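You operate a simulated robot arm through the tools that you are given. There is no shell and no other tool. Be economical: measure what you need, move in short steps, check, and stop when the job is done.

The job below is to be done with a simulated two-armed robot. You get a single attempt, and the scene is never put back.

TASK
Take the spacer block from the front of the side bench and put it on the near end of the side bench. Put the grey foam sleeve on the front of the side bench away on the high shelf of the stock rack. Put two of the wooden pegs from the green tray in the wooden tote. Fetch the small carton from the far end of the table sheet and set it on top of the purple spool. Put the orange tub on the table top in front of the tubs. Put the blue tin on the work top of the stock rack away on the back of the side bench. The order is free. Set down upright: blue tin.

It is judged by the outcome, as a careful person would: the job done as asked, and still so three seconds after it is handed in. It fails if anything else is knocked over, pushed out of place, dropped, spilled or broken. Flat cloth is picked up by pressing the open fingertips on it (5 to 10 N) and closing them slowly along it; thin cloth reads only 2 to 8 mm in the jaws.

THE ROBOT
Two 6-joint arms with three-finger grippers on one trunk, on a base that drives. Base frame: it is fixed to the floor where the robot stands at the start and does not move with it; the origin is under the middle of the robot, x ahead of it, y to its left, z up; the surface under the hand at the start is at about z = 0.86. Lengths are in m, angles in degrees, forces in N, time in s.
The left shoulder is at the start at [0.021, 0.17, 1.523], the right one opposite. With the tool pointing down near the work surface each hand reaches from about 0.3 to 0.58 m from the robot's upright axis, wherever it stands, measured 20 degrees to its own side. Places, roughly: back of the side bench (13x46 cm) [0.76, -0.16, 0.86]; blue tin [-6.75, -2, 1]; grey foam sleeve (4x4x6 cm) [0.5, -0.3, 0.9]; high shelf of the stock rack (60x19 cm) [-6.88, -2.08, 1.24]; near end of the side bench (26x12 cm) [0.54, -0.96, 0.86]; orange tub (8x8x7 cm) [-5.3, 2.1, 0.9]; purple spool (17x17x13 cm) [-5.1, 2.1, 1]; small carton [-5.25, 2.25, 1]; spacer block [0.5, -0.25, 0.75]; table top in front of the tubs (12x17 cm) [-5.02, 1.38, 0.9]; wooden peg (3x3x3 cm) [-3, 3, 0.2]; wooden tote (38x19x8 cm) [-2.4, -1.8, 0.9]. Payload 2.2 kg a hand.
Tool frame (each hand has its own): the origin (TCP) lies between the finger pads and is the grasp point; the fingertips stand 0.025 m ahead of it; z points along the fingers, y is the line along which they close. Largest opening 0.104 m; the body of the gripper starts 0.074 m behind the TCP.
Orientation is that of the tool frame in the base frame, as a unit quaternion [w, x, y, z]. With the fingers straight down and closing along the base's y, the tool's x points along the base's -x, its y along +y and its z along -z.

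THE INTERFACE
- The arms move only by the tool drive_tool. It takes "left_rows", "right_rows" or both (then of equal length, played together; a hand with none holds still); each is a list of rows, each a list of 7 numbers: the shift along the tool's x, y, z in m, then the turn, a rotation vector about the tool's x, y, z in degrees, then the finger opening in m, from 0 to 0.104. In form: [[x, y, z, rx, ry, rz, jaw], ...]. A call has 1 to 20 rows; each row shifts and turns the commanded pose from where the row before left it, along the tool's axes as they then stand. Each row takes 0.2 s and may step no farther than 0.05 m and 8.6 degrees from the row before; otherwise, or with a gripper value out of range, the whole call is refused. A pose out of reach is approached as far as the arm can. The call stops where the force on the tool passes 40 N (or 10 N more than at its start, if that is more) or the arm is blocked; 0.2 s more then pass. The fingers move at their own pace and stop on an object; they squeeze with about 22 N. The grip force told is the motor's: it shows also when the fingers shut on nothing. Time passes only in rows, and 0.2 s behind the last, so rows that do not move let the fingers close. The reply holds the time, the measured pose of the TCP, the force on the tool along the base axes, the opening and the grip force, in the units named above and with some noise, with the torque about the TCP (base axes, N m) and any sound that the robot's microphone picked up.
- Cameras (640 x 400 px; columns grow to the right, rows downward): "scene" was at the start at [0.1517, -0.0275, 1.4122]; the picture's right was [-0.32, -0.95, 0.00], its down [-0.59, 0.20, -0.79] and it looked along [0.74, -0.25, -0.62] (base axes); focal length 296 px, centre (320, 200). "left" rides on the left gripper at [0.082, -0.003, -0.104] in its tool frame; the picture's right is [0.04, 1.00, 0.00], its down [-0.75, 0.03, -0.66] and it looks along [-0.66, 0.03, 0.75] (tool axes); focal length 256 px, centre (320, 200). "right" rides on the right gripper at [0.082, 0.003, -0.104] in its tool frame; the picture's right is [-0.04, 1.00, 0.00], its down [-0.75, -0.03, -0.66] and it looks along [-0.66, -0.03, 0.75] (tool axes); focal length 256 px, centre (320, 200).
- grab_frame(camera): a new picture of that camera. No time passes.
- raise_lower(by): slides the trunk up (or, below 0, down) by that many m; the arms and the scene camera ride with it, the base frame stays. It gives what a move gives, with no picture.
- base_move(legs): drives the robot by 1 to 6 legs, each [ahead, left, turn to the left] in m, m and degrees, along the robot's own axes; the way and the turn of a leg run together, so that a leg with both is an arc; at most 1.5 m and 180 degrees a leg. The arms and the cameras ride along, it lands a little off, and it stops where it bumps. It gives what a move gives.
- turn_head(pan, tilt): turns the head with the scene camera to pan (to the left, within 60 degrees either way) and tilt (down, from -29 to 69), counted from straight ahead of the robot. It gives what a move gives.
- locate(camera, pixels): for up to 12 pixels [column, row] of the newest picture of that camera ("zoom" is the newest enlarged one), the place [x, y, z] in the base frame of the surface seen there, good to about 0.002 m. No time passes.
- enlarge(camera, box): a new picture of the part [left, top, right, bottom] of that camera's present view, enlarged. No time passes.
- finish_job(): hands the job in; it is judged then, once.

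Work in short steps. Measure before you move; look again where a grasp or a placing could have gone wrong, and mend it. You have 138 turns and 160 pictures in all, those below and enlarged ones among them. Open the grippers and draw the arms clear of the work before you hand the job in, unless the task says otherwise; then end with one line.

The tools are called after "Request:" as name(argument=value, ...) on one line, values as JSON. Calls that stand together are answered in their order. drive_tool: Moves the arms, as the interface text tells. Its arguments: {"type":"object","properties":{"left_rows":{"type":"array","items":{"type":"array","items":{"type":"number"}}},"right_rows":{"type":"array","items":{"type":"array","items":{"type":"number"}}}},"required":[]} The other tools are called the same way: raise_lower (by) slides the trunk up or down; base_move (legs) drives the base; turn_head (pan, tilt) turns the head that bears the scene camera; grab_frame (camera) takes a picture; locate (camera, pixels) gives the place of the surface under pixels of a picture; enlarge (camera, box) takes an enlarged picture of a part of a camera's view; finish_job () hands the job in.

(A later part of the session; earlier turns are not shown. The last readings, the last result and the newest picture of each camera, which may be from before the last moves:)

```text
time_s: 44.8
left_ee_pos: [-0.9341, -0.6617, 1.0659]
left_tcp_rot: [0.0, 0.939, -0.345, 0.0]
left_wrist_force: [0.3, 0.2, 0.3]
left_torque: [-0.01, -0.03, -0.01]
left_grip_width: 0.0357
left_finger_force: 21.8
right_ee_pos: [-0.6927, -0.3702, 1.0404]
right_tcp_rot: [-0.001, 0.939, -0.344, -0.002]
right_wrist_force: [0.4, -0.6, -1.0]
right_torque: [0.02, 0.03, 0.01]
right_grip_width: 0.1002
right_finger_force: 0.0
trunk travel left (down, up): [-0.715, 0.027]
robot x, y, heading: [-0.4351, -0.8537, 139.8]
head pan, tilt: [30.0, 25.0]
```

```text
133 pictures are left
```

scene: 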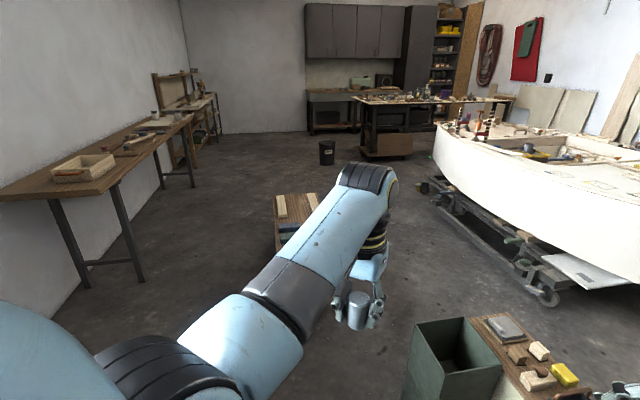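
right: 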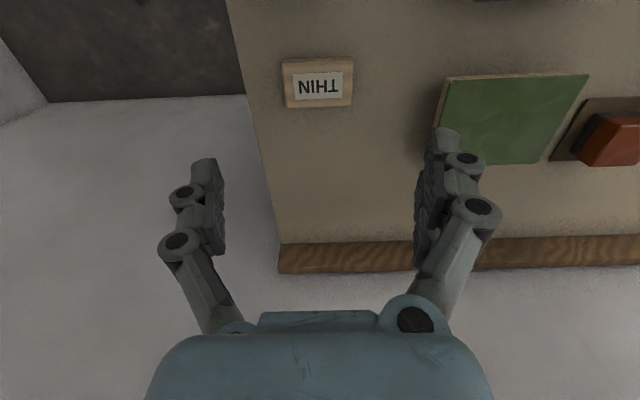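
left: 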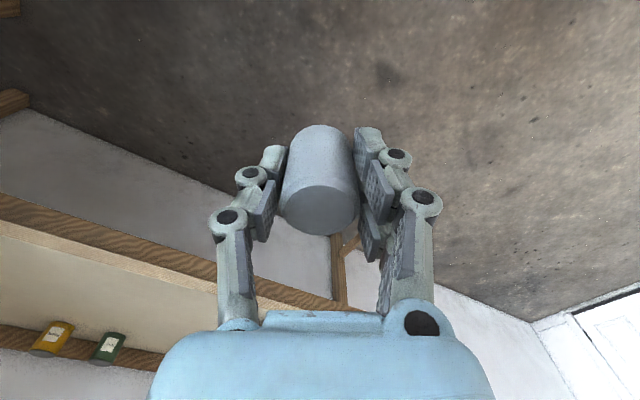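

Clear view: tote on the left wall bench at (85,168), rack beyond it, big table far centre. I measure the corridor and enlarge the rack.

Request:
locate(camera="scene", pixels=[[120, 182], [190, 118], [275, 240], [320, 200], [85, 165], [220, 130], [88, 280], [328, 160], [260, 150], [380, 155], [196, 185], [290, 200]])

Request:
enlarge(camera="scene", box=[130, 50, 290, 150])

Request:
locate(camera="zoom", pixels=[[270, 130], [180, 100], [230, 200], [300, 230], [350, 330], [270, 250], [330, 190]])

```text
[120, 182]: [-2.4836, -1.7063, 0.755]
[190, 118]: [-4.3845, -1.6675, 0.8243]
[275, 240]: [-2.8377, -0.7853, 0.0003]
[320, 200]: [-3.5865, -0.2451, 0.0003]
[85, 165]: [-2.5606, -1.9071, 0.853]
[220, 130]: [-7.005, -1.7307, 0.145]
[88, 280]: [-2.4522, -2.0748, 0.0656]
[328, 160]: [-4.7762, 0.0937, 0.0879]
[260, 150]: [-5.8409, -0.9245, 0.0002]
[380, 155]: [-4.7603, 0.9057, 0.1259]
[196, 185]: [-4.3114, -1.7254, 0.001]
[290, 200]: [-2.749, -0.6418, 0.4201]
```

```text
4.00 times, centred on (210, 100) of scene
```

zoom: 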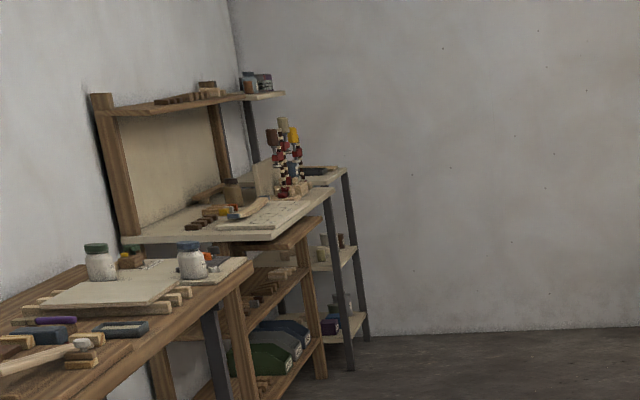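

```text
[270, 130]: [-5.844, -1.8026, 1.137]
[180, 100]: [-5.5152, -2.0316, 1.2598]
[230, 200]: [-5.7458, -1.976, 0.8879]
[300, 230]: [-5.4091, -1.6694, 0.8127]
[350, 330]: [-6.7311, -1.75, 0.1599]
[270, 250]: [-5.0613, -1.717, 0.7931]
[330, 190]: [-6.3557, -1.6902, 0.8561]
```

Corridor runs between the bench edge (y≈-1.68) and a low crate (y≈-0.79). I turn to -x, slide to y≈-1.2 and drive along it.

Request:
base_move(legs=[[0, 0, 40.2], [0, 0.33, 0], [1.5, 0, 0], [1.5, 0, 0], [1.5, 0, 0]])

Request:
turn_head(pan=20, tilt=20)

Request:
grab_frame(camera="scene")

```text
time_s: 70.3
left_ee_pos: [-5.5524, -1.1966, 1.0652]
left_tcp_rot: [0.001, 1.0, -0.023, 0.001]
left_wrist_force: [-0.1, 0.1, 0.2]
left_torque: [0.01, 0.03, 0.0]
left_grip_width: 0.036
left_finger_force: 22.2
right_ee_pos: [-5.5376, -0.8186, 1.0402]
right_tcp_rot: [0.0, 1.0, -0.023, -0.001]
right_wrist_force: [0.3, -0.8, -0.2]
right_torque: [-0.01, 0.01, 0.0]
right_grip_width: 0.1002
right_finger_force: 0.0
trunk travel left (down, up): [-0.715, 0.027]
robot x, y, heading: [-5.0426, -1.046, 177.5]
head pan, tilt: [30.0, 25.0]
```

```text
time_s: 71.1
left_ee_pos: [-5.5515, -1.1968, 1.0653]
left_tcp_rot: [-0.001, 1.0, -0.022, 0.0]
left_wrist_force: [0.1, -0.7, -0.2]
left_torque: [0.0, 0.0, -0.01]
left_grip_width: 0.036
left_finger_force: 22.4
right_ee_pos: [-5.5366, -0.8175, 1.0392]
right_tcp_rot: [-0.001, 1.0, -0.022, -0.003]
right_wrist_force: [-1.1, -1.2, 1.1]
right_torque: [0.04, 0.0, 0.02]
right_grip_width: 0.1
right_finger_force: 0.1
trunk travel left (down, up): [-0.715, 0.027]
robot x, y, heading: [-5.0415, -1.0454, 177.7]
head pan, tilt: [20.0, 20.0]
```

```text
131 pictures are left
```

scene: 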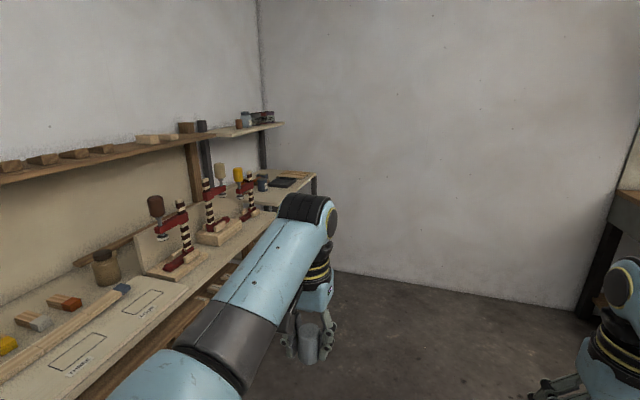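

I go ahead 1 m, turn to face the rack (heading -90), and look.

Request:
base_move(legs=[[1.0, 0, 2], [0, 0, 90]])

Request:
turn_head(pan=-25, tilt=15)

Request:
grab_frame(camera="scene")

```text
time_s: 80.0
left_ee_pos: [-5.8684, -1.5161, 1.0661]
left_tcp_rot: [0.0, 0.714, 0.7, 0.0]
left_wrist_force: [-0.3, -0.3, -0.8]
left_torque: [-0.01, 0.0, 0.01]
left_grip_width: 0.0364
left_finger_force: 22.1
right_ee_pos: [-6.2487, -1.5099, 1.0404]
right_tcp_rot: [0.002, 0.715, 0.7, -0.001]
right_wrist_force: [0.3, 0.4, 0.2]
right_torque: [0.02, 0.01, -0.01]
right_grip_width: 0.1001
right_finger_force: 0.0
trunk travel left (down, up): [-0.715, 0.027]
robot x, y, heading: [-6.0337, -1.0123, -91.5]
head pan, tilt: [20.0, 20.0]
```

```text
time_s: 81.2
left_ee_pos: [-5.87, -1.5168, 1.0656]
left_tcp_rot: [0.0, 0.714, 0.7, 0.0]
left_wrist_force: [0.4, -0.1, 0.3]
left_torque: [0.02, -0.03, 0.0]
left_grip_width: 0.0363
left_finger_force: 21.5
right_ee_pos: [-6.2471, -1.5112, 1.0399]
right_tcp_rot: [0.002, 0.714, 0.7, -0.002]
right_wrist_force: [0.4, -1.1, 0.0]
right_torque: [-0.02, -0.01, -0.02]
right_grip_width: 0.1003
right_finger_force: 0.1
trunk travel left (down, up): [-0.715, 0.027]
robot x, y, heading: [-6.0392, -1.0117, -90.9]
head pan, tilt: [-25.0, 15.0]
```

```text
130 pictures are left
```

scene: 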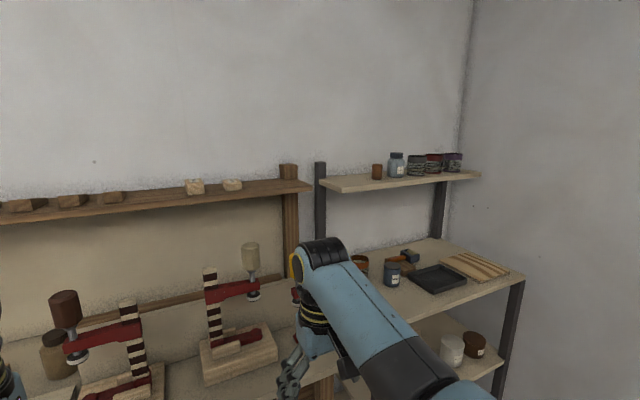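

Request:
locate(camera="scene", pixels=[[525, 276], [478, 173], [345, 188], [320, 175], [375, 172], [393, 272], [600, 200], [388, 287], [393, 260], [330, 182], [440, 280], [340, 176]])

Request:
enlarge(camera="scene", box=[300, 130, 540, 310])

```text
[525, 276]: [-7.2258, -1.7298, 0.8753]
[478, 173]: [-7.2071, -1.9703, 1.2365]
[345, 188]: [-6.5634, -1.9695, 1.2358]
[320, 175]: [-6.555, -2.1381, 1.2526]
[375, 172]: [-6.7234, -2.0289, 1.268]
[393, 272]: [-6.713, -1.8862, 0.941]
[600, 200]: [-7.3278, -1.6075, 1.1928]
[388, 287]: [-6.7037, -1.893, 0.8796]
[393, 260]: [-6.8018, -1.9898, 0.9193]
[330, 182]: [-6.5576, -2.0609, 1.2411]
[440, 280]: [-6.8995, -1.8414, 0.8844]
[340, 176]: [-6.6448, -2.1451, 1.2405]
```

```text
2.22 times, centred on (420, 220) of scene
```

zoom: 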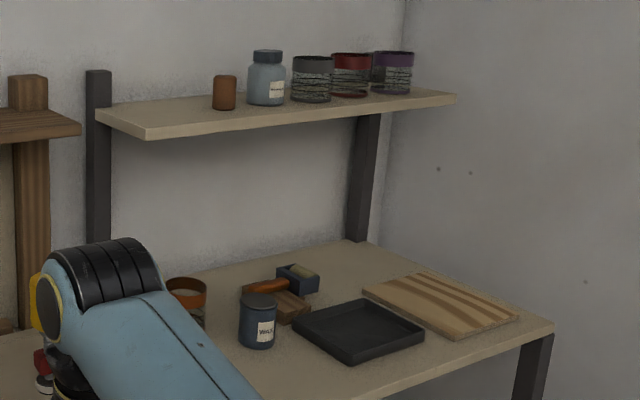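

High shelf is free at x≈-6.57…-6.70, z=1.236. I raise the left hand and pull the right one back before approaching.

Request:
drive_tool(left_rows=[[0, 0, -0.045, 0, 0, 0, 0.025], [0, 0, -0.045, 0, 0, 0, 0.025], [0, 0, -0.045, 0, 0, 0, 0.025], [0, 0, -0.045, 0, 0, 0, 0.025], [0, 0, -0.045, 0, 0, 0, 0.025], [0, 0, -0.045, 0, 0, 0, 0.025]], right_rows=[[0.02, 0, 0, 0, 0, 0, 0.1], [0.03, 0, 0, 0, 0, 0, 0.1], [0.03, 0, 0, 0, 0, 0, 0.1], [0.03, 0, 0, 0, 0, 0, 0.1], [0.03, 0, 0, 0, 0, 0, 0.1], [0, 0, 0, 0, 0, 0, 0.1]])

Request:
base_move(legs=[[0, -0.69, 0]])

Request:
turn_head(pan=0, tilt=20)

Request:
grab_frame(camera="scene")

```text
time_s: 82.5
left_ee_pos: [-5.8979, -1.6118, 1.2227]
left_tcp_rot: [-0.001, 0.713, 0.701, 0.001]
left_wrist_force: [-0.4, -0.2, 0.0]
left_torque: [0.02, -0.03, -0.02]
left_grip_width: 0.0361
left_finger_force: 22.0
left hand out of reach, approached as far as the arm can: row 2, 3, 4, 5, 6
right_ee_pos: [-6.2457, -1.3737, 1.0376]
right_tcp_rot: [0.001, 0.714, 0.7, -0.002]
right_wrist_force: [0.4, -0.1, -0.9]
right_torque: [0.02, -0.01, 0.0]
right_grip_width: 0.1
right_finger_force: 0.1
trunk travel left (down, up): [-0.715, 0.027]
robot x, y, heading: [-6.0327, -1.0085, -91.3]
head pan, tilt: [-25.0, 15.0]
```

```text
time_s: 86.4
left_ee_pos: [-6.5888, -1.5986, 1.2219]
left_tcp_rot: [0.0, 0.711, 0.703, 0.0]
left_wrist_force: [-0.3, -0.9, -0.3]
left_torque: [-0.01, -0.03, 0.01]
left_grip_width: 0.0362
left_finger_force: 21.9
right_ee_pos: [-6.9414, -1.3635, 1.0395]
right_tcp_rot: [0.001, 0.711, 0.703, -0.002]
right_wrist_force: [-0.4, 0.1, 0.4]
right_torque: [-0.01, 0.01, 0.0]
right_grip_width: 0.1001
right_finger_force: 0.1
trunk travel left (down, up): [-0.715, 0.027]
robot x, y, heading: [-6.7339, -1.0015, -90.5]
head pan, tilt: [-25.0, 15.0]
```

```text
time_s: 87.3
left_ee_pos: [-6.5882, -1.5989, 1.2227]
left_tcp_rot: [0.0, 0.71, 0.704, 0.0]
left_wrist_force: [0.3, 0.9, -0.9]
left_torque: [-0.02, -0.01, 0.03]
left_grip_width: 0.0361
left_finger_force: 21.6
right_ee_pos: [-6.9392, -1.3647, 1.0386]
right_tcp_rot: [0.002, 0.711, 0.703, -0.002]
right_wrist_force: [-0.1, 0.0, -0.2]
right_torque: [0.03, 0.01, 0.01]
right_grip_width: 0.0997
right_finger_force: 0.2
trunk travel left (down, up): [-0.715, 0.027]
robot x, y, heading: [-6.7344, -1.0009, -90.6]
head pan, tilt: [0.0, 20.0]
```

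```text
128 pictures are left
```

scene: 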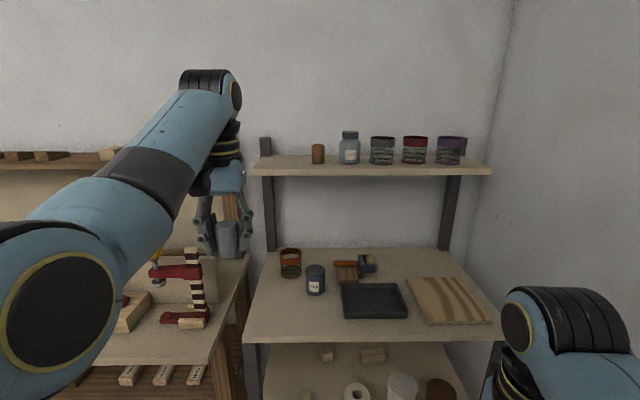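

The arm can't go straight up here (minimum radius). I raise the trunk fully and move the hand out and up together.

Request:
raise_lower(by=0.026)

Request:
drive_tool(left_rows=[[-0.02, 0, -0.03, 0, 0, 0, 0.025], [-0.02, 0, -0.03, 0, 0, 0, 0.025], [-0.02, 0, -0.03, 0, 0, 0, 0.025], [-0.02, 0, -0.03, 0, 0, 0, 0.025], [0, 0, 0, 0, 0, 0, 0.025]])

```text
time_s: 88.0
left_ee_pos: [-6.5891, -1.5997, 1.2494]
left_tcp_rot: [0.0, 0.71, 0.705, 0.0]
left_wrist_force: [-0.1, -0.7, 0.2]
left_torque: [0.0, 0.02, 0.0]
left_grip_width: 0.036
left_finger_force: 22.4
right_ee_pos: [-6.9402, -1.3646, 1.0637]
right_tcp_rot: [0.002, 0.712, 0.703, -0.002]
right_wrist_force: [1.2, 0.0, -0.1]
right_torque: [0.04, -0.01, 0.0]
right_grip_width: 0.0997
right_finger_force: 0.0
trunk travel left (down, up): [-0.741, 0.001]
robot x, y, heading: [-6.7305, -1.0005, -90.8]
head pan, tilt: [0.0, 20.0]
```

```text
time_s: 89.2
left_ee_pos: [-6.5905, -1.678, 1.3687]
left_tcp_rot: [0.001, 0.71, 0.704, -0.001]
left_wrist_force: [-0.5, -0.5, -0.4]
left_torque: [0.0, 0.0, 0.0]
left_grip_width: 0.0364
left_finger_force: 22.1
right_ee_pos: [-6.9394, -1.3631, 1.065]
right_tcp_rot: [0.001, 0.711, 0.703, -0.002]
right_wrist_force: [0.2, 0.6, -0.7]
right_torque: [-0.02, 0.01, 0.01]
right_grip_width: 0.1004
right_finger_force: 0.2
trunk travel left (down, up): [-0.741, 0.001]
robot x, y, heading: [-6.7329, -0.9999, -90.8]
head pan, tilt: [0.0, 20.0]
```

Height is good (1.369). Drive ahead 0.36 and right 0.05 to bring the sleeve above the shelf's free end.

Request:
base_move(legs=[[0.36, -0.05, 0]])

Request:
grab_frame(camera="left")

Request:
grab_frame(camera="scene")

```text
time_s: 91.5
left_ee_pos: [-6.6454, -2.0379, 1.3686]
left_tcp_rot: [0.0, 0.711, 0.704, 0.0]
left_wrist_force: [0.1, 0.4, 0.3]
left_torque: [0.03, 0.02, -0.01]
left_grip_width: 0.0359
left_finger_force: 22.3
right_ee_pos: [-6.9964, -1.7239, 1.0647]
right_tcp_rot: [0.002, 0.711, 0.703, -0.001]
right_wrist_force: [-0.1, -0.5, -0.1]
right_torque: [0.0, 0.02, -0.03]
right_grip_width: 0.1002
right_finger_force: 0.0
trunk travel left (down, up): [-0.741, 0.001]
robot x, y, heading: [-6.7891, -1.3619, -90.8]
head pan, tilt: [0.0, 20.0]
```

```text
127 pictures are left
```

left: 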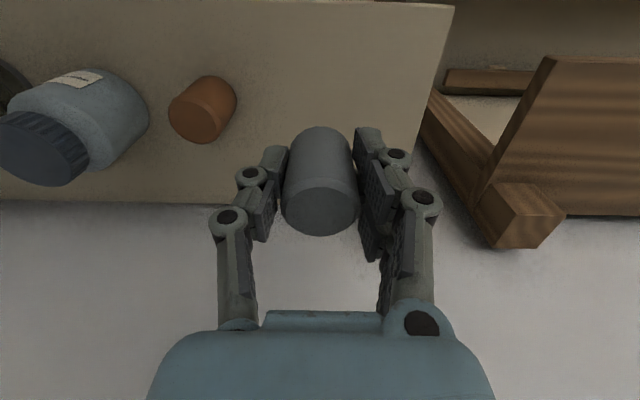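

```text
126 pictures are left
```

scene: 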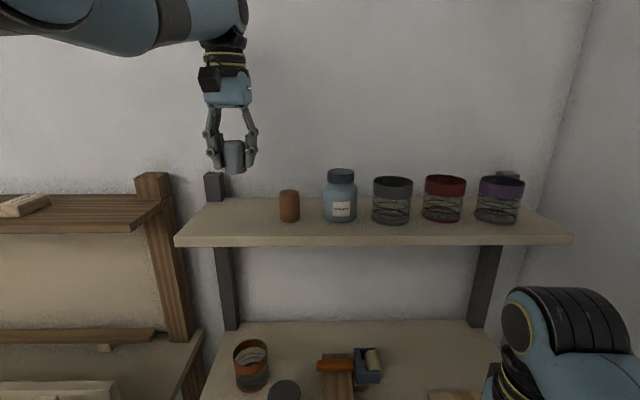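

Request:
locate(camera="left", pixels=[[205, 115], [232, 105], [420, 80], [250, 60], [300, 30], [420, 110], [225, 130], [200, 200]])

Request:
locate(camera="scene", pixels=[[289, 205], [299, 205], [214, 185], [205, 205], [240, 225], [182, 236], [225, 200]])

```text
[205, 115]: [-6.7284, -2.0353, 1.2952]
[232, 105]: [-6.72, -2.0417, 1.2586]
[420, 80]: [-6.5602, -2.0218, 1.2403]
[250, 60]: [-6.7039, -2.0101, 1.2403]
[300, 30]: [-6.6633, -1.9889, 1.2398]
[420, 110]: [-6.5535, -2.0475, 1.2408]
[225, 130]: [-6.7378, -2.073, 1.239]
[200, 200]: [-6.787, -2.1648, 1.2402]
```

```text
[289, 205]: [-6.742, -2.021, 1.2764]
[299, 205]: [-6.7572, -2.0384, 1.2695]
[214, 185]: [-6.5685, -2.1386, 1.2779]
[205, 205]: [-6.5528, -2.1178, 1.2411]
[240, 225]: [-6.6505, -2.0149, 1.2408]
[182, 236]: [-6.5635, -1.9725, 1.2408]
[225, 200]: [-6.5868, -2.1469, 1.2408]
```

Shelf surface z=1.240, brown cylinder ends at x≈-6.72. I lower the sleeve to just above the shelf.

Request:
drive_tool(left_rows=[[0, 0.007, 0.03, 0, 0, 0, 0.025], [0, 0, 0.03, 0, 0, 0, 0.025], [0, 0, 0.026, 0, 0, 0, 0.025], [0, 0, 0, 0, 0, 0, 0.025]])

Request:
enlarge(camera="scene", box=[170, 110, 330, 250])

```text
time_s: 92.5
left_ee_pos: [-6.6382, -2.0373, 1.2835]
left_tcp_rot: [0.001, 0.711, 0.703, -0.001]
left_wrist_force: [-0.4, -0.4, 0.4]
left_torque: [0.03, 0.03, -0.05]
left_grip_width: 0.036
left_finger_force: 22.0
right_ee_pos: [-6.9952, -1.7243, 1.0649]
right_tcp_rot: [0.002, 0.711, 0.703, -0.002]
right_wrist_force: [-0.6, 1.0, -1.3]
right_torque: [-0.02, 0.0, 0.04]
right_grip_width: 0.1
right_finger_force: 0.1
trunk travel left (down, up): [-0.741, 0.001]
robot x, y, heading: [-6.7857, -1.3634, -90.7]
head pan, tilt: [0.0, 20.0]
```

```text
2.86 times, centred on (250, 180) of scene
```

zoom: 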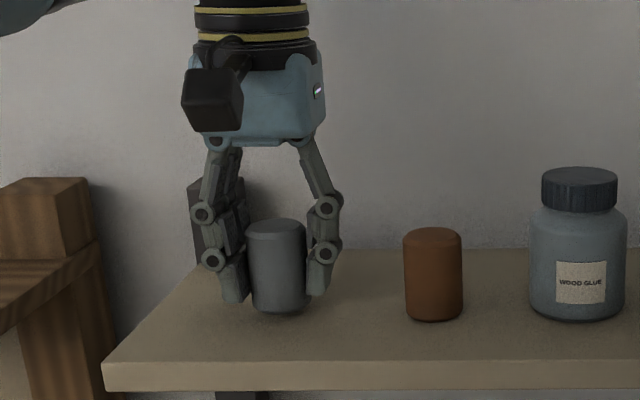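

Just above the shelf. Lower the last ~5 mm, release gently and rise.

Request:
drive_tool(left_rows=[[0, 0, 0.003, 0, 0, 0, 0.025], [0, 0, 0.002, 0, 0, 0, 0.025], [0, 0, 0.001, 0, 0, 0, 0.025], [0, 0, 0, 0, 0, 0, 0.045], [0, 0, 0, 0, 0, 0, 0.065], [0, 0, 0, 0, 0, 0, 0.065], [0, 0, -0.03, 0, 0, 0, 0.065], [0, 0, -0.04, 0, 0, 0, 0.065], [0, 0, -0.04, 0, 0, 0, 0.065]])

Request:
enlarge(camera="scene", box=[170, 110, 330, 250])

```text
time_s: 94.5
left_ee_pos: [-6.6418, -2.0373, 1.3867]
left_tcp_rot: [0.0, 0.711, 0.703, 0.0]
left_wrist_force: [0.5, 0.1, -0.5]
left_torque: [-0.04, 0.0, 0.01]
left_grip_width: 0.0648
left_finger_force: 0.0
right_ee_pos: [-6.995, -1.724, 1.0641]
right_tcp_rot: [0.001, 0.712, 0.702, -0.001]
right_wrist_force: [0.5, 0.8, -0.4]
right_torque: [-0.01, -0.03, -0.01]
right_grip_width: 0.1002
right_finger_force: 0.0
trunk travel left (down, up): [-0.741, 0.001]
robot x, y, heading: [-6.7879, -1.3625, -90.5]
head pan, tilt: [0.0, 20.0]
```

```text
2.86 times, centred on (250, 180) of scene
```

zoom: 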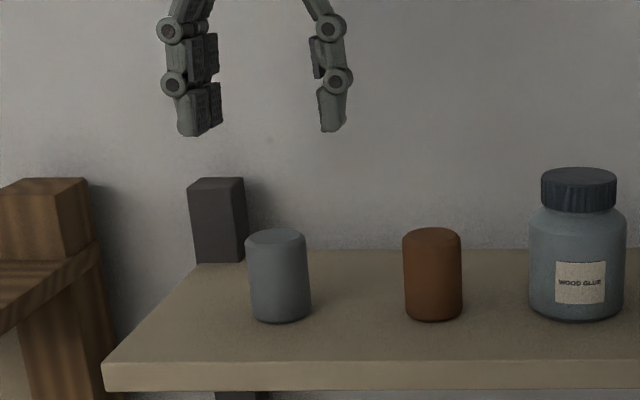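

Sleeve stands well. Next the blue tin: I back off 0.3 m, bring the left hand in and down, and look at the tin.

Request:
base_move(legs=[[-0.3, 0, 0]])

Request:
drive_tool(left_rows=[[0.01, 0, 0.045, 0, 0, 0, 0.1], [0.01, 0, 0.045, 0, 0, 0, 0.1], [0.03, 0, 0.04, 0, 0, 0, 0.1], [0.03, 0, 0.04, 0, 0, 0, 0.1], [0.03, 0, 0.04, 0, 0, 0, 0.1], [0.03, 0, 0.04, 0, 0, 0, 0.1], [0.03, 0, 0.04, 0, 0, 0, 0.1], [0, 0, 0.03, 0, 0, 0, 0.1], [0, 0, 0, 0, 0, 0, 0.1]])

Request:
turn_head(pan=0, tilt=30)

Request:
grab_frame(camera="scene")

```text
time_s: 96.6
left_ee_pos: [-6.634, -1.7401, 1.3886]
left_tcp_rot: [0.0, 0.708, 0.706, -0.001]
left_wrist_force: [0.5, -0.8, -0.1]
left_torque: [0.01, 0.0, 0.03]
left_grip_width: 0.0648
left_finger_force: 0.1
right_ee_pos: [-6.9913, -1.4278, 1.0647]
right_tcp_rot: [0.002, 0.709, 0.705, -0.001]
right_wrist_force: [-0.3, 0.1, 0.1]
right_torque: [-0.04, 0.0, 0.01]
right_grip_width: 0.0999
right_finger_force: 0.2
trunk travel left (down, up): [-0.741, 0.001]
robot x, y, heading: [-6.7854, -1.0628, -90.2]
head pan, tilt: [0.0, 20.0]
```

```text
time_s: 98.6
left_ee_pos: [-6.6327, -1.5702, 1.0643]
left_tcp_rot: [0.0, 0.708, 0.706, -0.001]
left_wrist_force: [-0.8, 0.3, -0.5]
left_torque: [-0.03, 0.0, 0.02]
left_grip_width: 0.1001
left_finger_force: 0.1
right_ee_pos: [-6.9901, -1.4262, 1.0638]
right_tcp_rot: [0.001, 0.709, 0.705, -0.002]
right_wrist_force: [-0.5, 0.2, -0.2]
right_torque: [-0.02, -0.01, 0.03]
right_grip_width: 0.1001
right_finger_force: 0.2
trunk travel left (down, up): [-0.741, 0.001]
robot x, y, heading: [-6.7867, -1.0639, -90.2]
head pan, tilt: [0.0, 20.0]
```

```text
time_s: 99.3
left_ee_pos: [-6.6311, -1.5699, 1.0654]
left_tcp_rot: [0.0, 0.708, 0.707, 0.0]
left_wrist_force: [0.2, 0.3, 0.2]
left_torque: [0.0, -0.02, 0.0]
left_grip_width: 0.0999
left_finger_force: 0.2
right_ee_pos: [-6.9901, -1.428, 1.0649]
right_tcp_rot: [0.002, 0.709, 0.705, -0.002]
right_wrist_force: [0.0, 0.7, 0.0]
right_torque: [-0.01, -0.01, -0.01]
right_grip_width: 0.0999
right_finger_force: 0.1
trunk travel left (down, up): [-0.741, 0.001]
robot x, y, heading: [-6.7848, -1.0646, -90.3]
head pan, tilt: [0.0, 30.0]
```

```text
123 pictures are left
```

scene: 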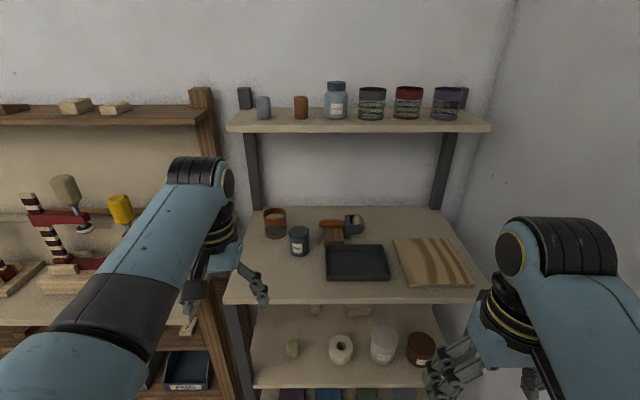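

Request:
enlarge(camera="scene", box=[250, 195, 410, 295])

Request:
locate(camera="scene", pixels=[[299, 229], [290, 232], [308, 232], [299, 235], [299, 225], [299, 256], [275, 212], [284, 230], [325, 270], [345, 235], [275, 237], [328, 245]])

```text
4.00 times, centred on (330, 245) of scene
```

zoom: 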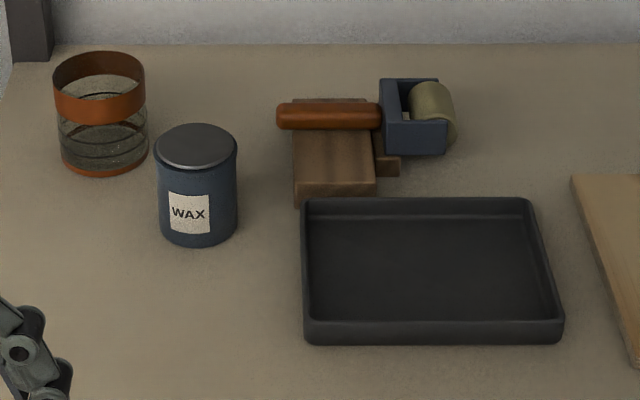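

```text
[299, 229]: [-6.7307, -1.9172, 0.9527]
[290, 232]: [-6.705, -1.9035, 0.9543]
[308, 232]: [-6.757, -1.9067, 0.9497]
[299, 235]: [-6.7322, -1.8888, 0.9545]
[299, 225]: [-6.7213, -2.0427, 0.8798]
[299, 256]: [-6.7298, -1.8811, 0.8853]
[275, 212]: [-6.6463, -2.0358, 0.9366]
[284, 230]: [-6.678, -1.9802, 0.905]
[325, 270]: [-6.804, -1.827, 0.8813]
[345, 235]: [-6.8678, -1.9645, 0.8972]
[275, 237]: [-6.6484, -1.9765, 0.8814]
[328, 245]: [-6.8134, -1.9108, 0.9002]
```

Tin centre ≈(-6.731,-1.910), z 0.88–0.954. I check how far the right arm sits from the wall before shifting right.

Request:
locate(camera="scene", pixels=[[610, 250], [630, 330], [550, 230], [600, 340], [560, 300], [636, 290]])

```text
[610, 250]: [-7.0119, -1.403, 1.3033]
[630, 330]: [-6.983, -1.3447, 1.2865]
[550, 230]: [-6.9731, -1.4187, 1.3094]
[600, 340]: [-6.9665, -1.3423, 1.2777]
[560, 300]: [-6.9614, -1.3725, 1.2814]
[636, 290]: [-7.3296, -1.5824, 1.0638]
```

Plenty of room. I tilt the left tool 15° (top toward me, to clear the high shelf), then drive ahead 0.335 and right 0.10.

Request:
drive_tool(left_rows=[[0, 0, 0, 0, -7.5, 0, 0.09], [0, 0, 0, 0, -7.5, 0, 0.09], [0, 0, 0, 0, 0, 0, 0.09]])

Request:
base_move(legs=[[0.335, -0.1, 0]])

Request:
grab_frame(camera="left")

```text
time_s: 100.3
left_ee_pos: [-6.5977, -1.575, 1.0655]
left_tcp_rot: [0.117, 0.698, 0.702, -0.075]
left_wrist_force: [0.6, 0.4, -0.1]
left_torque: [0.01, 0.03, 0.01]
left_grip_width: 0.0899
left_finger_force: 0.1
right_ee_pos: [-6.9902, -1.4268, 1.0648]
right_tcp_rot: [0.002, 0.709, 0.706, -0.002]
right_wrist_force: [0.3, 0.4, -0.5]
right_torque: [0.02, -0.01, 0.04]
right_grip_width: 0.0999
right_finger_force: 0.1
trunk travel left (down, up): [-0.741, 0.001]
robot x, y, heading: [-6.7856, -1.0675, -90.1]
head pan, tilt: [0.0, 30.0]
stopped in row 3 (left hand): the arm was blocked; the commanded pose is now the measured one
```

```text
time_s: 102.5
left_ee_pos: [-6.7003, -1.9116, 1.0659]
left_tcp_rot: [0.116, 0.7, 0.701, -0.076]
left_wrist_force: [0.5, 0.9, 0.2]
left_torque: [0.07, 0.0, 0.03]
left_grip_width: 0.09
left_finger_force: 0.1
right_ee_pos: [-7.091, -1.7627, 1.0631]
right_tcp_rot: [0.002, 0.709, 0.705, -0.001]
right_wrist_force: [-0.3, 0.0, -0.7]
right_torque: [-0.01, 0.0, 0.01]
right_grip_width: 0.1002
right_finger_force: 0.1
trunk travel left (down, up): [-0.741, 0.001]
robot x, y, heading: [-6.8853, -1.3978, -90.3]
head pan, tilt: [0.0, 30.0]
```

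```text
121 pictures are left
```

left: 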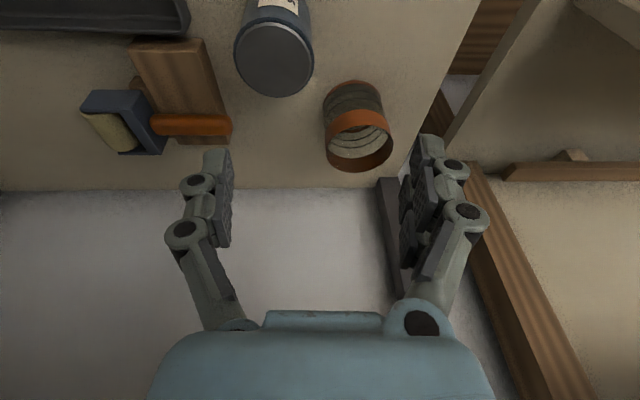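

The arm hit its own limit, moving to x=-6.70 with a slight side tilt. I shift the base 3 cm right and correct the side tilt.

Request:
base_move(legs=[[0, -0.031, 0]])

Request:
drive_tool(left_rows=[[0, 0, 0.02, 3.4, 0, 0, 0.09], [0, 0, 0.02, 0, 0, 0, 0.09], [0, 0, 0, 0, 0, 0, 0.09]])

Request:
grab_frame(camera="left")

```text
time_s: 103.4
left_ee_pos: [-6.7286, -1.9098, 1.0659]
left_tcp_rot: [0.117, 0.699, 0.701, -0.076]
left_wrist_force: [0.3, 0.0, 0.4]
left_torque: [0.02, 0.02, -0.02]
left_grip_width: 0.0896
left_finger_force: 0.0
right_ee_pos: [-7.1211, -1.7606, 1.0653]
right_tcp_rot: [0.002, 0.71, 0.705, -0.002]
right_wrist_force: [0.3, -0.5, -0.2]
right_torque: [-0.02, 0.01, -0.03]
right_grip_width: 0.1003
right_finger_force: 0.0
trunk travel left (down, up): [-0.741, 0.001]
robot x, y, heading: [-6.9153, -1.399, -90.3]
head pan, tilt: [0.0, 30.0]
```

```text
time_s: 104.2
left_ee_pos: [-6.7286, -1.9202, 1.0271]
left_tcp_rot: [0.096, 0.703, 0.698, -0.098]
left_wrist_force: [0.2, 0.2, -0.4]
left_torque: [-0.01, 0.04, 0.02]
left_grip_width: 0.0899
left_finger_force: 0.1
right_ee_pos: [-7.1213, -1.7603, 1.0641]
right_tcp_rot: [0.002, 0.71, 0.704, -0.002]
right_wrist_force: [0.7, -0.1, 0.2]
right_torque: [-0.04, 0.04, 0.0]
right_grip_width: 0.1
right_finger_force: 0.0
trunk travel left (down, up): [-0.741, 0.001]
robot x, y, heading: [-6.9162, -1.3985, -90.4]
head pan, tilt: [0.0, 30.0]
```

```text
120 pictures are left
```

left: 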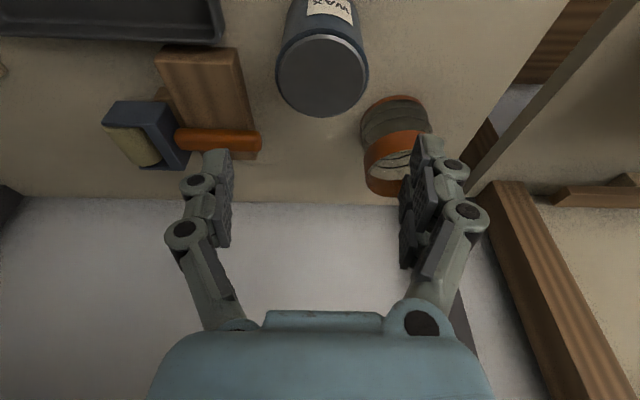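

Well aligned with the tin (col 322). I descend vertically to z≈0.927.

Request:
drive_tool(left_rows=[[0.0121, 0, 0.0312, 0, 0, 0, 0.09], [0.0121, 0, 0.0312, 0, 0, 0, 0.09], [0.0121, 0, 0.0312, 0, 0, 0, 0.09], [0, 0, 0, 0, 0, 0, 0.09]])

Request:
grab_frame(camera="left")

Request:
enlarge(camera="scene", box=[200, 60, 440, 260])

```text
time_s: 105.2
left_ee_pos: [-6.7303, -1.9113, 0.9278]
left_tcp_rot: [0.097, 0.702, 0.699, -0.096]
left_wrist_force: [0.2, -0.2, 0.0]
left_torque: [-0.01, -0.02, 0.01]
left_grip_width: 0.0899
left_finger_force: 0.2
right_ee_pos: [-7.1227, -1.7612, 1.0646]
right_tcp_rot: [0.002, 0.71, 0.704, -0.001]
right_wrist_force: [0.5, -0.1, -0.8]
right_torque: [0.01, 0.0, 0.01]
right_grip_width: 0.1002
right_finger_force: 0.0
trunk travel left (down, up): [-0.741, 0.001]
robot x, y, heading: [-6.9179, -1.3983, -90.5]
head pan, tilt: [0.0, 30.0]
```

```text
119 pictures are left
```

left: 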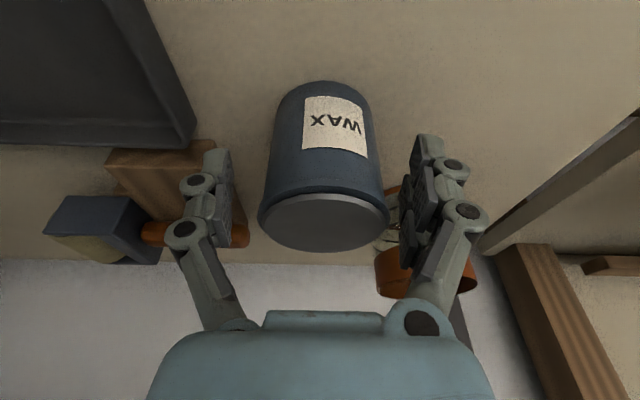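

```text
2.00 times, centred on (320, 160) of scene
```

zoom: 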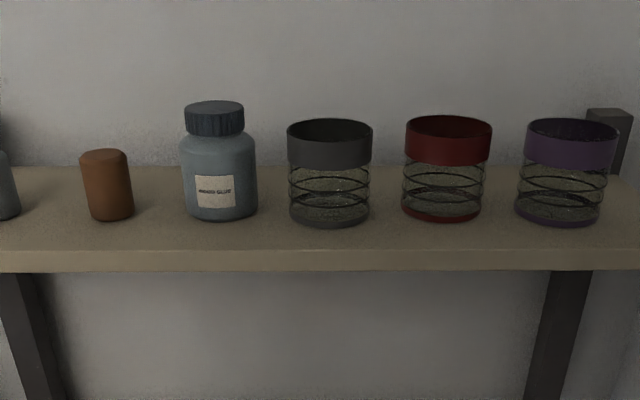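

Straddled. Close on the tin and lift vertically 0.1 m.

Request:
drive_tool(left_rows=[[0, 0, 0, 0, 0, 0, 0.06], [0, 0, 0, 0, 0, 0, 0.045], [0, 0, 0, 0, 0, 0, 0.04], [0, 0, 0, 0, 0, 0, 0.04], [-0.0121, 0, -0.0312, 0, 0, 0, 0.04], [-0.0121, 0, -0.0312, 0, 0, 0, 0.04], [-0.0121, 0, -0.0312, 0, 0, 0, 0.04], [0, 0, 0, 0, 0, 0, 0.04]])

Request:
grab_frame(camera="left")

```text
time_s: 107.0
left_ee_pos: [-6.7294, -1.9193, 1.0273]
left_tcp_rot: [0.097, 0.703, 0.699, -0.095]
left_wrist_force: [-0.7, 1.2, -1.7]
left_torque: [-0.01, -0.01, -0.02]
left_grip_width: 0.0594
left_finger_force: 21.7
right_ee_pos: [-7.122, -1.7611, 1.0644]
right_tcp_rot: [0.001, 0.71, 0.704, -0.001]
right_wrist_force: [-0.4, -1.0, -0.2]
right_torque: [0.0, 0.02, -0.06]
right_grip_width: 0.1001
right_finger_force: 0.0
trunk travel left (down, up): [-0.741, 0.001]
robot x, y, heading: [-6.9177, -1.3974, -90.5]
head pan, tilt: [0.0, 30.0]
```

```text
117 pictures are left
```

left: 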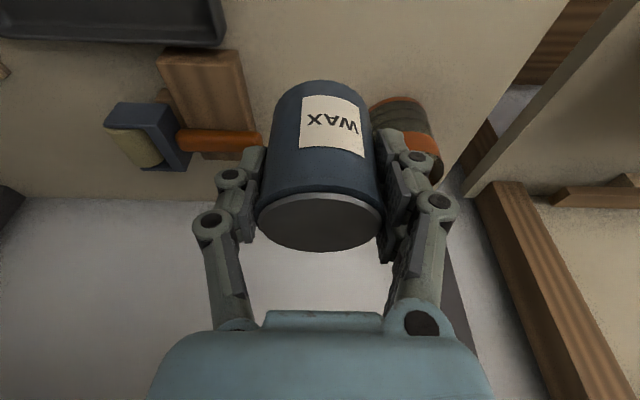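

Tin held (0.059 m). I retreat, turn to face +x and start back to the side bench.

Request:
base_move(legs=[[-0.42, 0, 0], [0, 0.4, 0], [0, 0, 90.5], [0, -0.15, 0], [1.5, 0, 0]])

Request:
turn_head(pan=0, tilt=22)

Request:
grab_frame(camera="scene")

```text
time_s: 123.5
left_ee_pos: [-4.4932, -0.9005, 1.0281]
left_tcp_rot: [0.136, -0.015, 0.991, 0.003]
left_wrist_force: [0.4, -0.2, -2.2]
left_torque: [0.01, -0.04, -0.01]
left_grip_width: 0.0591
left_finger_force: 21.5
right_ee_pos: [-4.6381, -1.2993, 1.0652]
right_tcp_rot: [0.003, -0.015, 1.0, 0.001]
right_wrist_force: [0.2, 0.2, -0.9]
right_torque: [0.0, 0.03, 0.0]
right_grip_width: 0.1
right_finger_force: 0.0
trunk travel left (down, up): [-0.741, 0.001]
robot x, y, heading: [-5.0065, -1.1053, 1.6]
head pan, tilt: [0.0, 30.0]
```

```text
time_s: 124.2
left_ee_pos: [-4.4943, -0.9005, 1.0283]
left_tcp_rot: [0.136, -0.016, 0.991, 0.003]
left_wrist_force: [-0.4, 0.2, -2.0]
left_torque: [0.0, 0.08, -0.05]
left_grip_width: 0.0592
left_finger_force: 21.7
right_ee_pos: [-4.6373, -1.2991, 1.0648]
right_tcp_rot: [0.003, -0.015, 1.0, 0.001]
right_wrist_force: [0.5, -0.8, 0.1]
right_torque: [-0.04, 0.03, -0.01]
right_grip_width: 0.1001
right_finger_force: 0.0
trunk travel left (down, up): [-0.741, 0.001]
robot x, y, heading: [-5.0049, -1.1052, 1.7]
head pan, tilt: [0.0, 22.0]
```

```text
116 pictures are left
```

scene: 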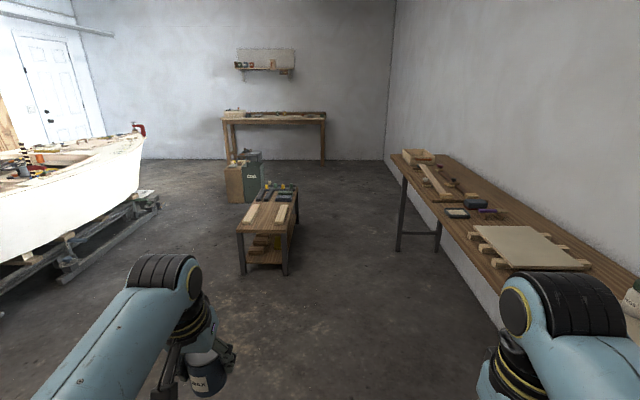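

Clear lane between the stool and the wall bench. Drive 3 m on with a small heading correction.

Request:
base_move(legs=[[0, 0, -2.5], [1.5, 0, 0], [1.5, 0, 0]])

```text
time_s: 139.3
left_ee_pos: [-1.4444, -0.9062, 1.0278]
left_tcp_rot: [0.136, -0.004, 0.991, 0.001]
left_wrist_force: [0.3, 0.1, -2.5]
left_torque: [-0.01, -0.03, -0.02]
left_grip_width: 0.0592
left_finger_force: 21.7
right_ee_pos: [-1.5978, -1.3008, 1.064]
right_tcp_rot: [0.002, -0.004, 1.0, 0.0]
right_wrist_force: [-0.3, -0.6, 0.6]
right_torque: [-0.01, -0.02, -0.01]
right_grip_width: 0.0999
right_finger_force: 0.1
trunk travel left (down, up): [-0.741, 0.001]
robot x, y, heading: [-1.9668, -1.1008, 0.1]
head pan, tilt: [0.0, 22.0]
```

Still on course. Ahead 1.92 m, then slide left to y≈-0.25 in front of the bench.

Request:
base_move(legs=[[1.0, 0, 0], [0.9, 0, 0], [0, 0.85, 0]])

Request:
turn_head(pan=-5, tilt=40)

Request:
grab_frame(camera="scene")

```text
time_s: 152.9
left_ee_pos: [0.4737, -0.0998, 1.0278]
left_tcp_rot: [0.136, 0.014, 0.991, -0.001]
left_wrist_force: [1.1, -0.9, -2.3]
left_torque: [-0.02, 0.0, 0.02]
left_grip_width: 0.059
left_finger_force: 21.6
right_ee_pos: [0.3069, -0.4891, 1.0657]
right_tcp_rot: [0.003, 0.015, 1.0, 0.0]
right_wrist_force: [-0.8, -0.5, 0.6]
right_torque: [-0.04, 0.03, -0.01]
right_grip_width: 0.1
right_finger_force: 0.0
trunk travel left (down, up): [-0.741, 0.001]
robot x, y, heading: [-0.051, -0.2754, -1.8]
head pan, tilt: [0.0, 22.0]
```

```text
time_s: 153.7
left_ee_pos: [0.4725, -0.1011, 1.0281]
left_tcp_rot: [0.135, 0.014, 0.991, -0.001]
left_wrist_force: [-0.4, -0.3, -2.6]
left_torque: [0.01, 0.02, -0.01]
left_grip_width: 0.0588
left_finger_force: 21.6
right_ee_pos: [0.3066, -0.4899, 1.0643]
right_tcp_rot: [0.003, 0.014, 1.0, 0.0]
right_wrist_force: [0.8, -0.5, -0.4]
right_torque: [0.0, -0.02, 0.02]
right_grip_width: 0.0998
right_finger_force: 0.0
trunk travel left (down, up): [-0.741, 0.001]
robot x, y, heading: [-0.0509, -0.275, -1.6]
head pan, tilt: [-5.0, 40.0]
```

```text
115 pictures are left
```

scene: 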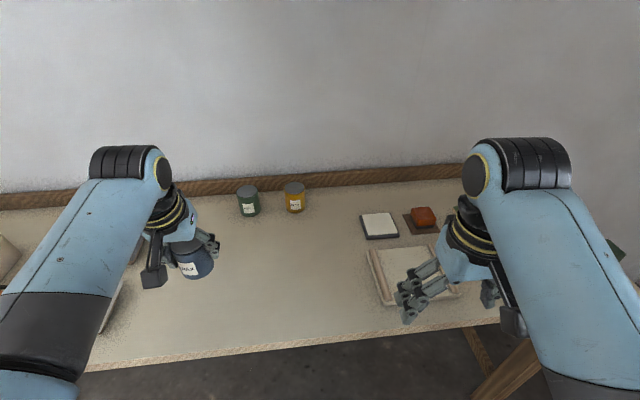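

I locate the tins and the free strip on the left of the green one.

Request:
locate(camera="scene", pixels=[[248, 190], [239, 192], [249, 215], [225, 215], [218, 205], [140, 195], [130, 250], [225, 190], [200, 190], [362, 240], [360, 215]])

Request:
grab_frame(camera="left")

```text
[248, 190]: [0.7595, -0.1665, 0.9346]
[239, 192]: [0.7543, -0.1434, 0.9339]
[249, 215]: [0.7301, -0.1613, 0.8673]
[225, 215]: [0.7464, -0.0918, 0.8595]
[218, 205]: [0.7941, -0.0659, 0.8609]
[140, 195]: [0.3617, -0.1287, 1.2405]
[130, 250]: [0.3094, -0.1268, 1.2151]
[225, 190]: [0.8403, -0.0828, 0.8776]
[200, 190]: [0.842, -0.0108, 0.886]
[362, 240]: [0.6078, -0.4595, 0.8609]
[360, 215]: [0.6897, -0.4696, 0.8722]
```

```text
114 pictures are left
```

left: 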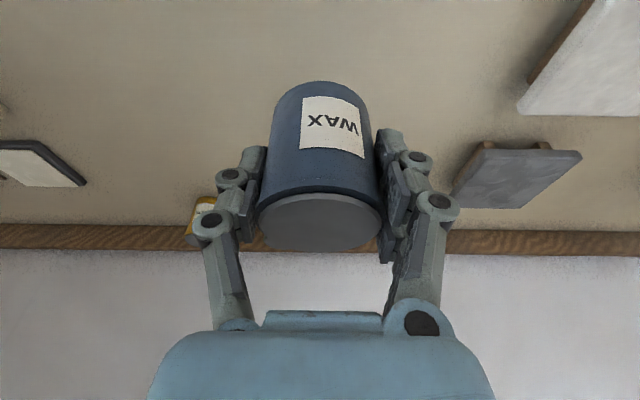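

Target (0.755,-0.03), clear of the green tin and backsplash (x≈0.84). I drive ahead 0.17, left 0.055, straighten.

Request:
base_move(legs=[[0.17, 0.055, 1.7]])

Request:
drive_tool(left_rows=[[-0.029, 0, 0.008, 0, 0, 0, 0.04], [-0.029, 0, 0.008, 0, 0, 0, 0.04], [-0.029, 0, 0.008, 0, 0, 0, 0.04], [0, 0, 0, 0, 0, 0, 0.04]])

```text
time_s: 155.2
left_ee_pos: [0.6401, -0.0312, 1.0259]
left_tcp_rot: [0.135, -0.002, 0.991, -0.001]
left_wrist_force: [1.0, -0.2, -3.2]
left_torque: [0.01, 0.03, 0.02]
left_grip_width: 0.0592
left_finger_force: 21.7
right_ee_pos: [0.4864, -0.4257, 1.0642]
right_tcp_rot: [0.001, -0.002, 1.0, 0.0]
right_wrist_force: [0.8, -0.5, -0.5]
right_torque: [-0.02, 0.0, 0.01]
right_grip_width: 0.0999
right_finger_force: 0.0
trunk travel left (down, up): [-0.741, 0.001]
robot x, y, heading: [0.1198, -0.2261, 0.3]
head pan, tilt: [-5.0, 40.0]
```

```text
time_s: 156.2
left_ee_pos: [0.7298, -0.0314, 1.0292]
left_tcp_rot: [0.137, -0.003, 0.991, 0.001]
left_wrist_force: [0.0, 0.2, -3.0]
left_torque: [0.02, -0.03, -0.01]
left_grip_width: 0.059
left_finger_force: 21.9
right_ee_pos: [0.485, -0.4263, 1.065]
right_tcp_rot: [0.002, -0.002, 1.0, 0.001]
right_wrist_force: [-0.3, -0.1, 0.5]
right_torque: [0.0, -0.02, 0.01]
right_grip_width: 0.0999
right_finger_force: 0.1
trunk travel left (down, up): [-0.741, 0.001]
robot x, y, heading: [0.1164, -0.2235, -0.1]
head pan, tilt: [-5.0, 40.0]
```

Request:
drive_tool(left_rows=[[0.003, 0, 0.0295, 0, 0, 0, 0.04], [0.003, 0, 0.0295, 0, 0, 0, 0.04], [0.003, 0, 0.0295, 0, 0, 0, 0.04], [0.003, 0, 0.0275, 0, 0, 0, 0.04], [0, 0, 0, 0, 0, 0, 0.04]])

Request:
enlarge(camera="scene", box=[150, 140, 330, 260])

Request:
grab_frame(camera="left")

```text
time_s: 157.4
left_ee_pos: [0.7243, -0.0279, 0.9468]
left_tcp_rot: [0.135, -0.002, 0.991, 0.001]
left_wrist_force: [0.5, -0.2, -2.3]
left_torque: [-0.01, -0.01, -0.04]
left_grip_width: 0.059
left_finger_force: 21.7
left hand out of reach, approached as far as the arm can: row 3, 4
right_ee_pos: [0.4848, -0.4257, 1.0643]
right_tcp_rot: [0.003, -0.002, 1.0, 0.0]
right_wrist_force: [-0.5, -0.6, 0.6]
right_torque: [-0.03, -0.03, 0.03]
right_grip_width: 0.0998
right_finger_force: 0.1
trunk travel left (down, up): [-0.741, 0.001]
robot x, y, heading: [0.1219, -0.222, 0.2]
head pan, tilt: [-5.0, 40.0]
```

```text
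3.33 times, centred on (240, 200) of scene
```

zoom: 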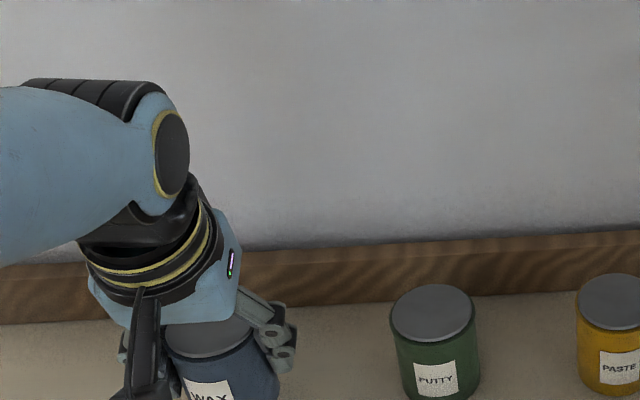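

```text
112 pictures are left
```

left: 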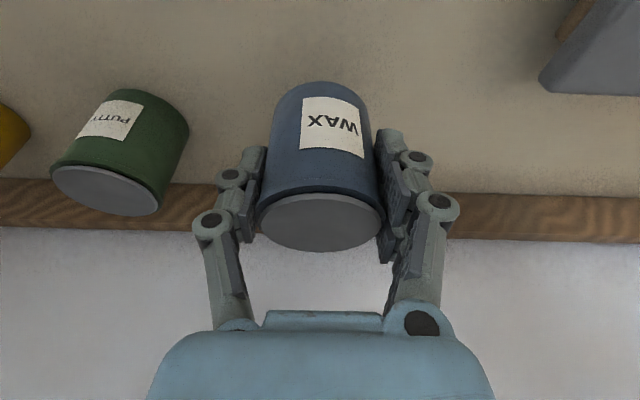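

Arm reach limit at this trunk height. I raise the hand 6 cm, extend 3 cm, then use the trunk to lower.

Request:
drive_tool(left_rows=[[-0.008, 0, -0.03, 0, 0, 0, 0.04], [-0.008, 0, -0.03, 0, 0, 0, 0.04], [-0.015, 0, 0.005, 0, 0, 0, 0.04], [-0.014, 0, 0.005, 0, 0, 0, 0.04], [0, 0, 0, 0, 0, 0, 0.04]])

Request:
raise_lower(by=-0.06)

```text
time_s: 158.6
left_ee_pos: [0.7541, -0.0281, 1.0081]
left_tcp_rot: [0.135, -0.003, 0.991, 0.001]
left_wrist_force: [-0.6, 1.3, -2.1]
left_torque: [0.0, -0.05, -0.01]
left_grip_width: 0.0592
left_finger_force: 21.9
right_ee_pos: [0.4852, -0.4249, 1.0647]
right_tcp_rot: [0.003, -0.002, 1.0, 0.0]
right_wrist_force: [-0.3, 0.3, -0.9]
right_torque: [0.01, 0.0, 0.01]
right_grip_width: 0.0999
right_finger_force: 0.1
trunk travel left (down, up): [-0.741, 0.001]
robot x, y, heading: [0.1195, -0.2227, -0.0]
head pan, tilt: [-5.0, 40.0]
```

```text
time_s: 159.6
left_ee_pos: [0.7559, -0.0264, 0.9481]
left_tcp_rot: [0.136, -0.002, 0.991, 0.001]
left_wrist_force: [0.2, 0.7, -1.5]
left_torque: [0.01, 0.04, -0.02]
left_grip_width: 0.0588
left_finger_force: 22.0
right_ee_pos: [0.4846, -0.4257, 1.0037]
right_tcp_rot: [0.002, -0.001, 1.0, 0.0]
right_wrist_force: [0.4, 0.2, 1.2]
right_torque: [0.0, -0.02, -0.01]
right_grip_width: 0.1001
right_finger_force: 0.1
trunk travel left (down, up): [-0.681, 0.061]
robot x, y, heading: [0.1202, -0.2253, -0.1]
head pan, tilt: [-5.0, 40.0]
```

Request:
raise_lower(by=-0.039)

Request:
enlarge(camera="scene", box=[130, 120, 330, 260])

```text
time_s: 160.4
left_ee_pos: [0.755, -0.0287, 0.908]
left_tcp_rot: [0.135, -0.002, 0.991, 0.0]
left_wrist_force: [-2.5, -1.1, 1.6]
left_torque: [0.07, 0.03, 0.0]
left_grip_width: 0.0592
left_finger_force: 22.0
right_ee_pos: [0.4856, -0.4263, 0.9657]
right_tcp_rot: [0.002, -0.002, 1.0, 0.0]
right_wrist_force: [1.5, 0.4, -0.7]
right_torque: [0.0, 0.02, 0.05]
right_grip_width: 0.1
right_finger_force: 0.0
trunk travel left (down, up): [-0.642, 0.1]
robot x, y, heading: [0.1171, -0.2246, 0.5]
head pan, tilt: [-5.0, 40.0]
```

```text
2.86 times, centred on (230, 190) of scene
```

zoom: 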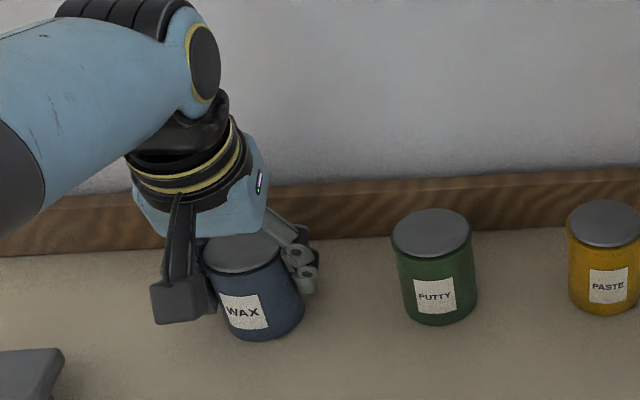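

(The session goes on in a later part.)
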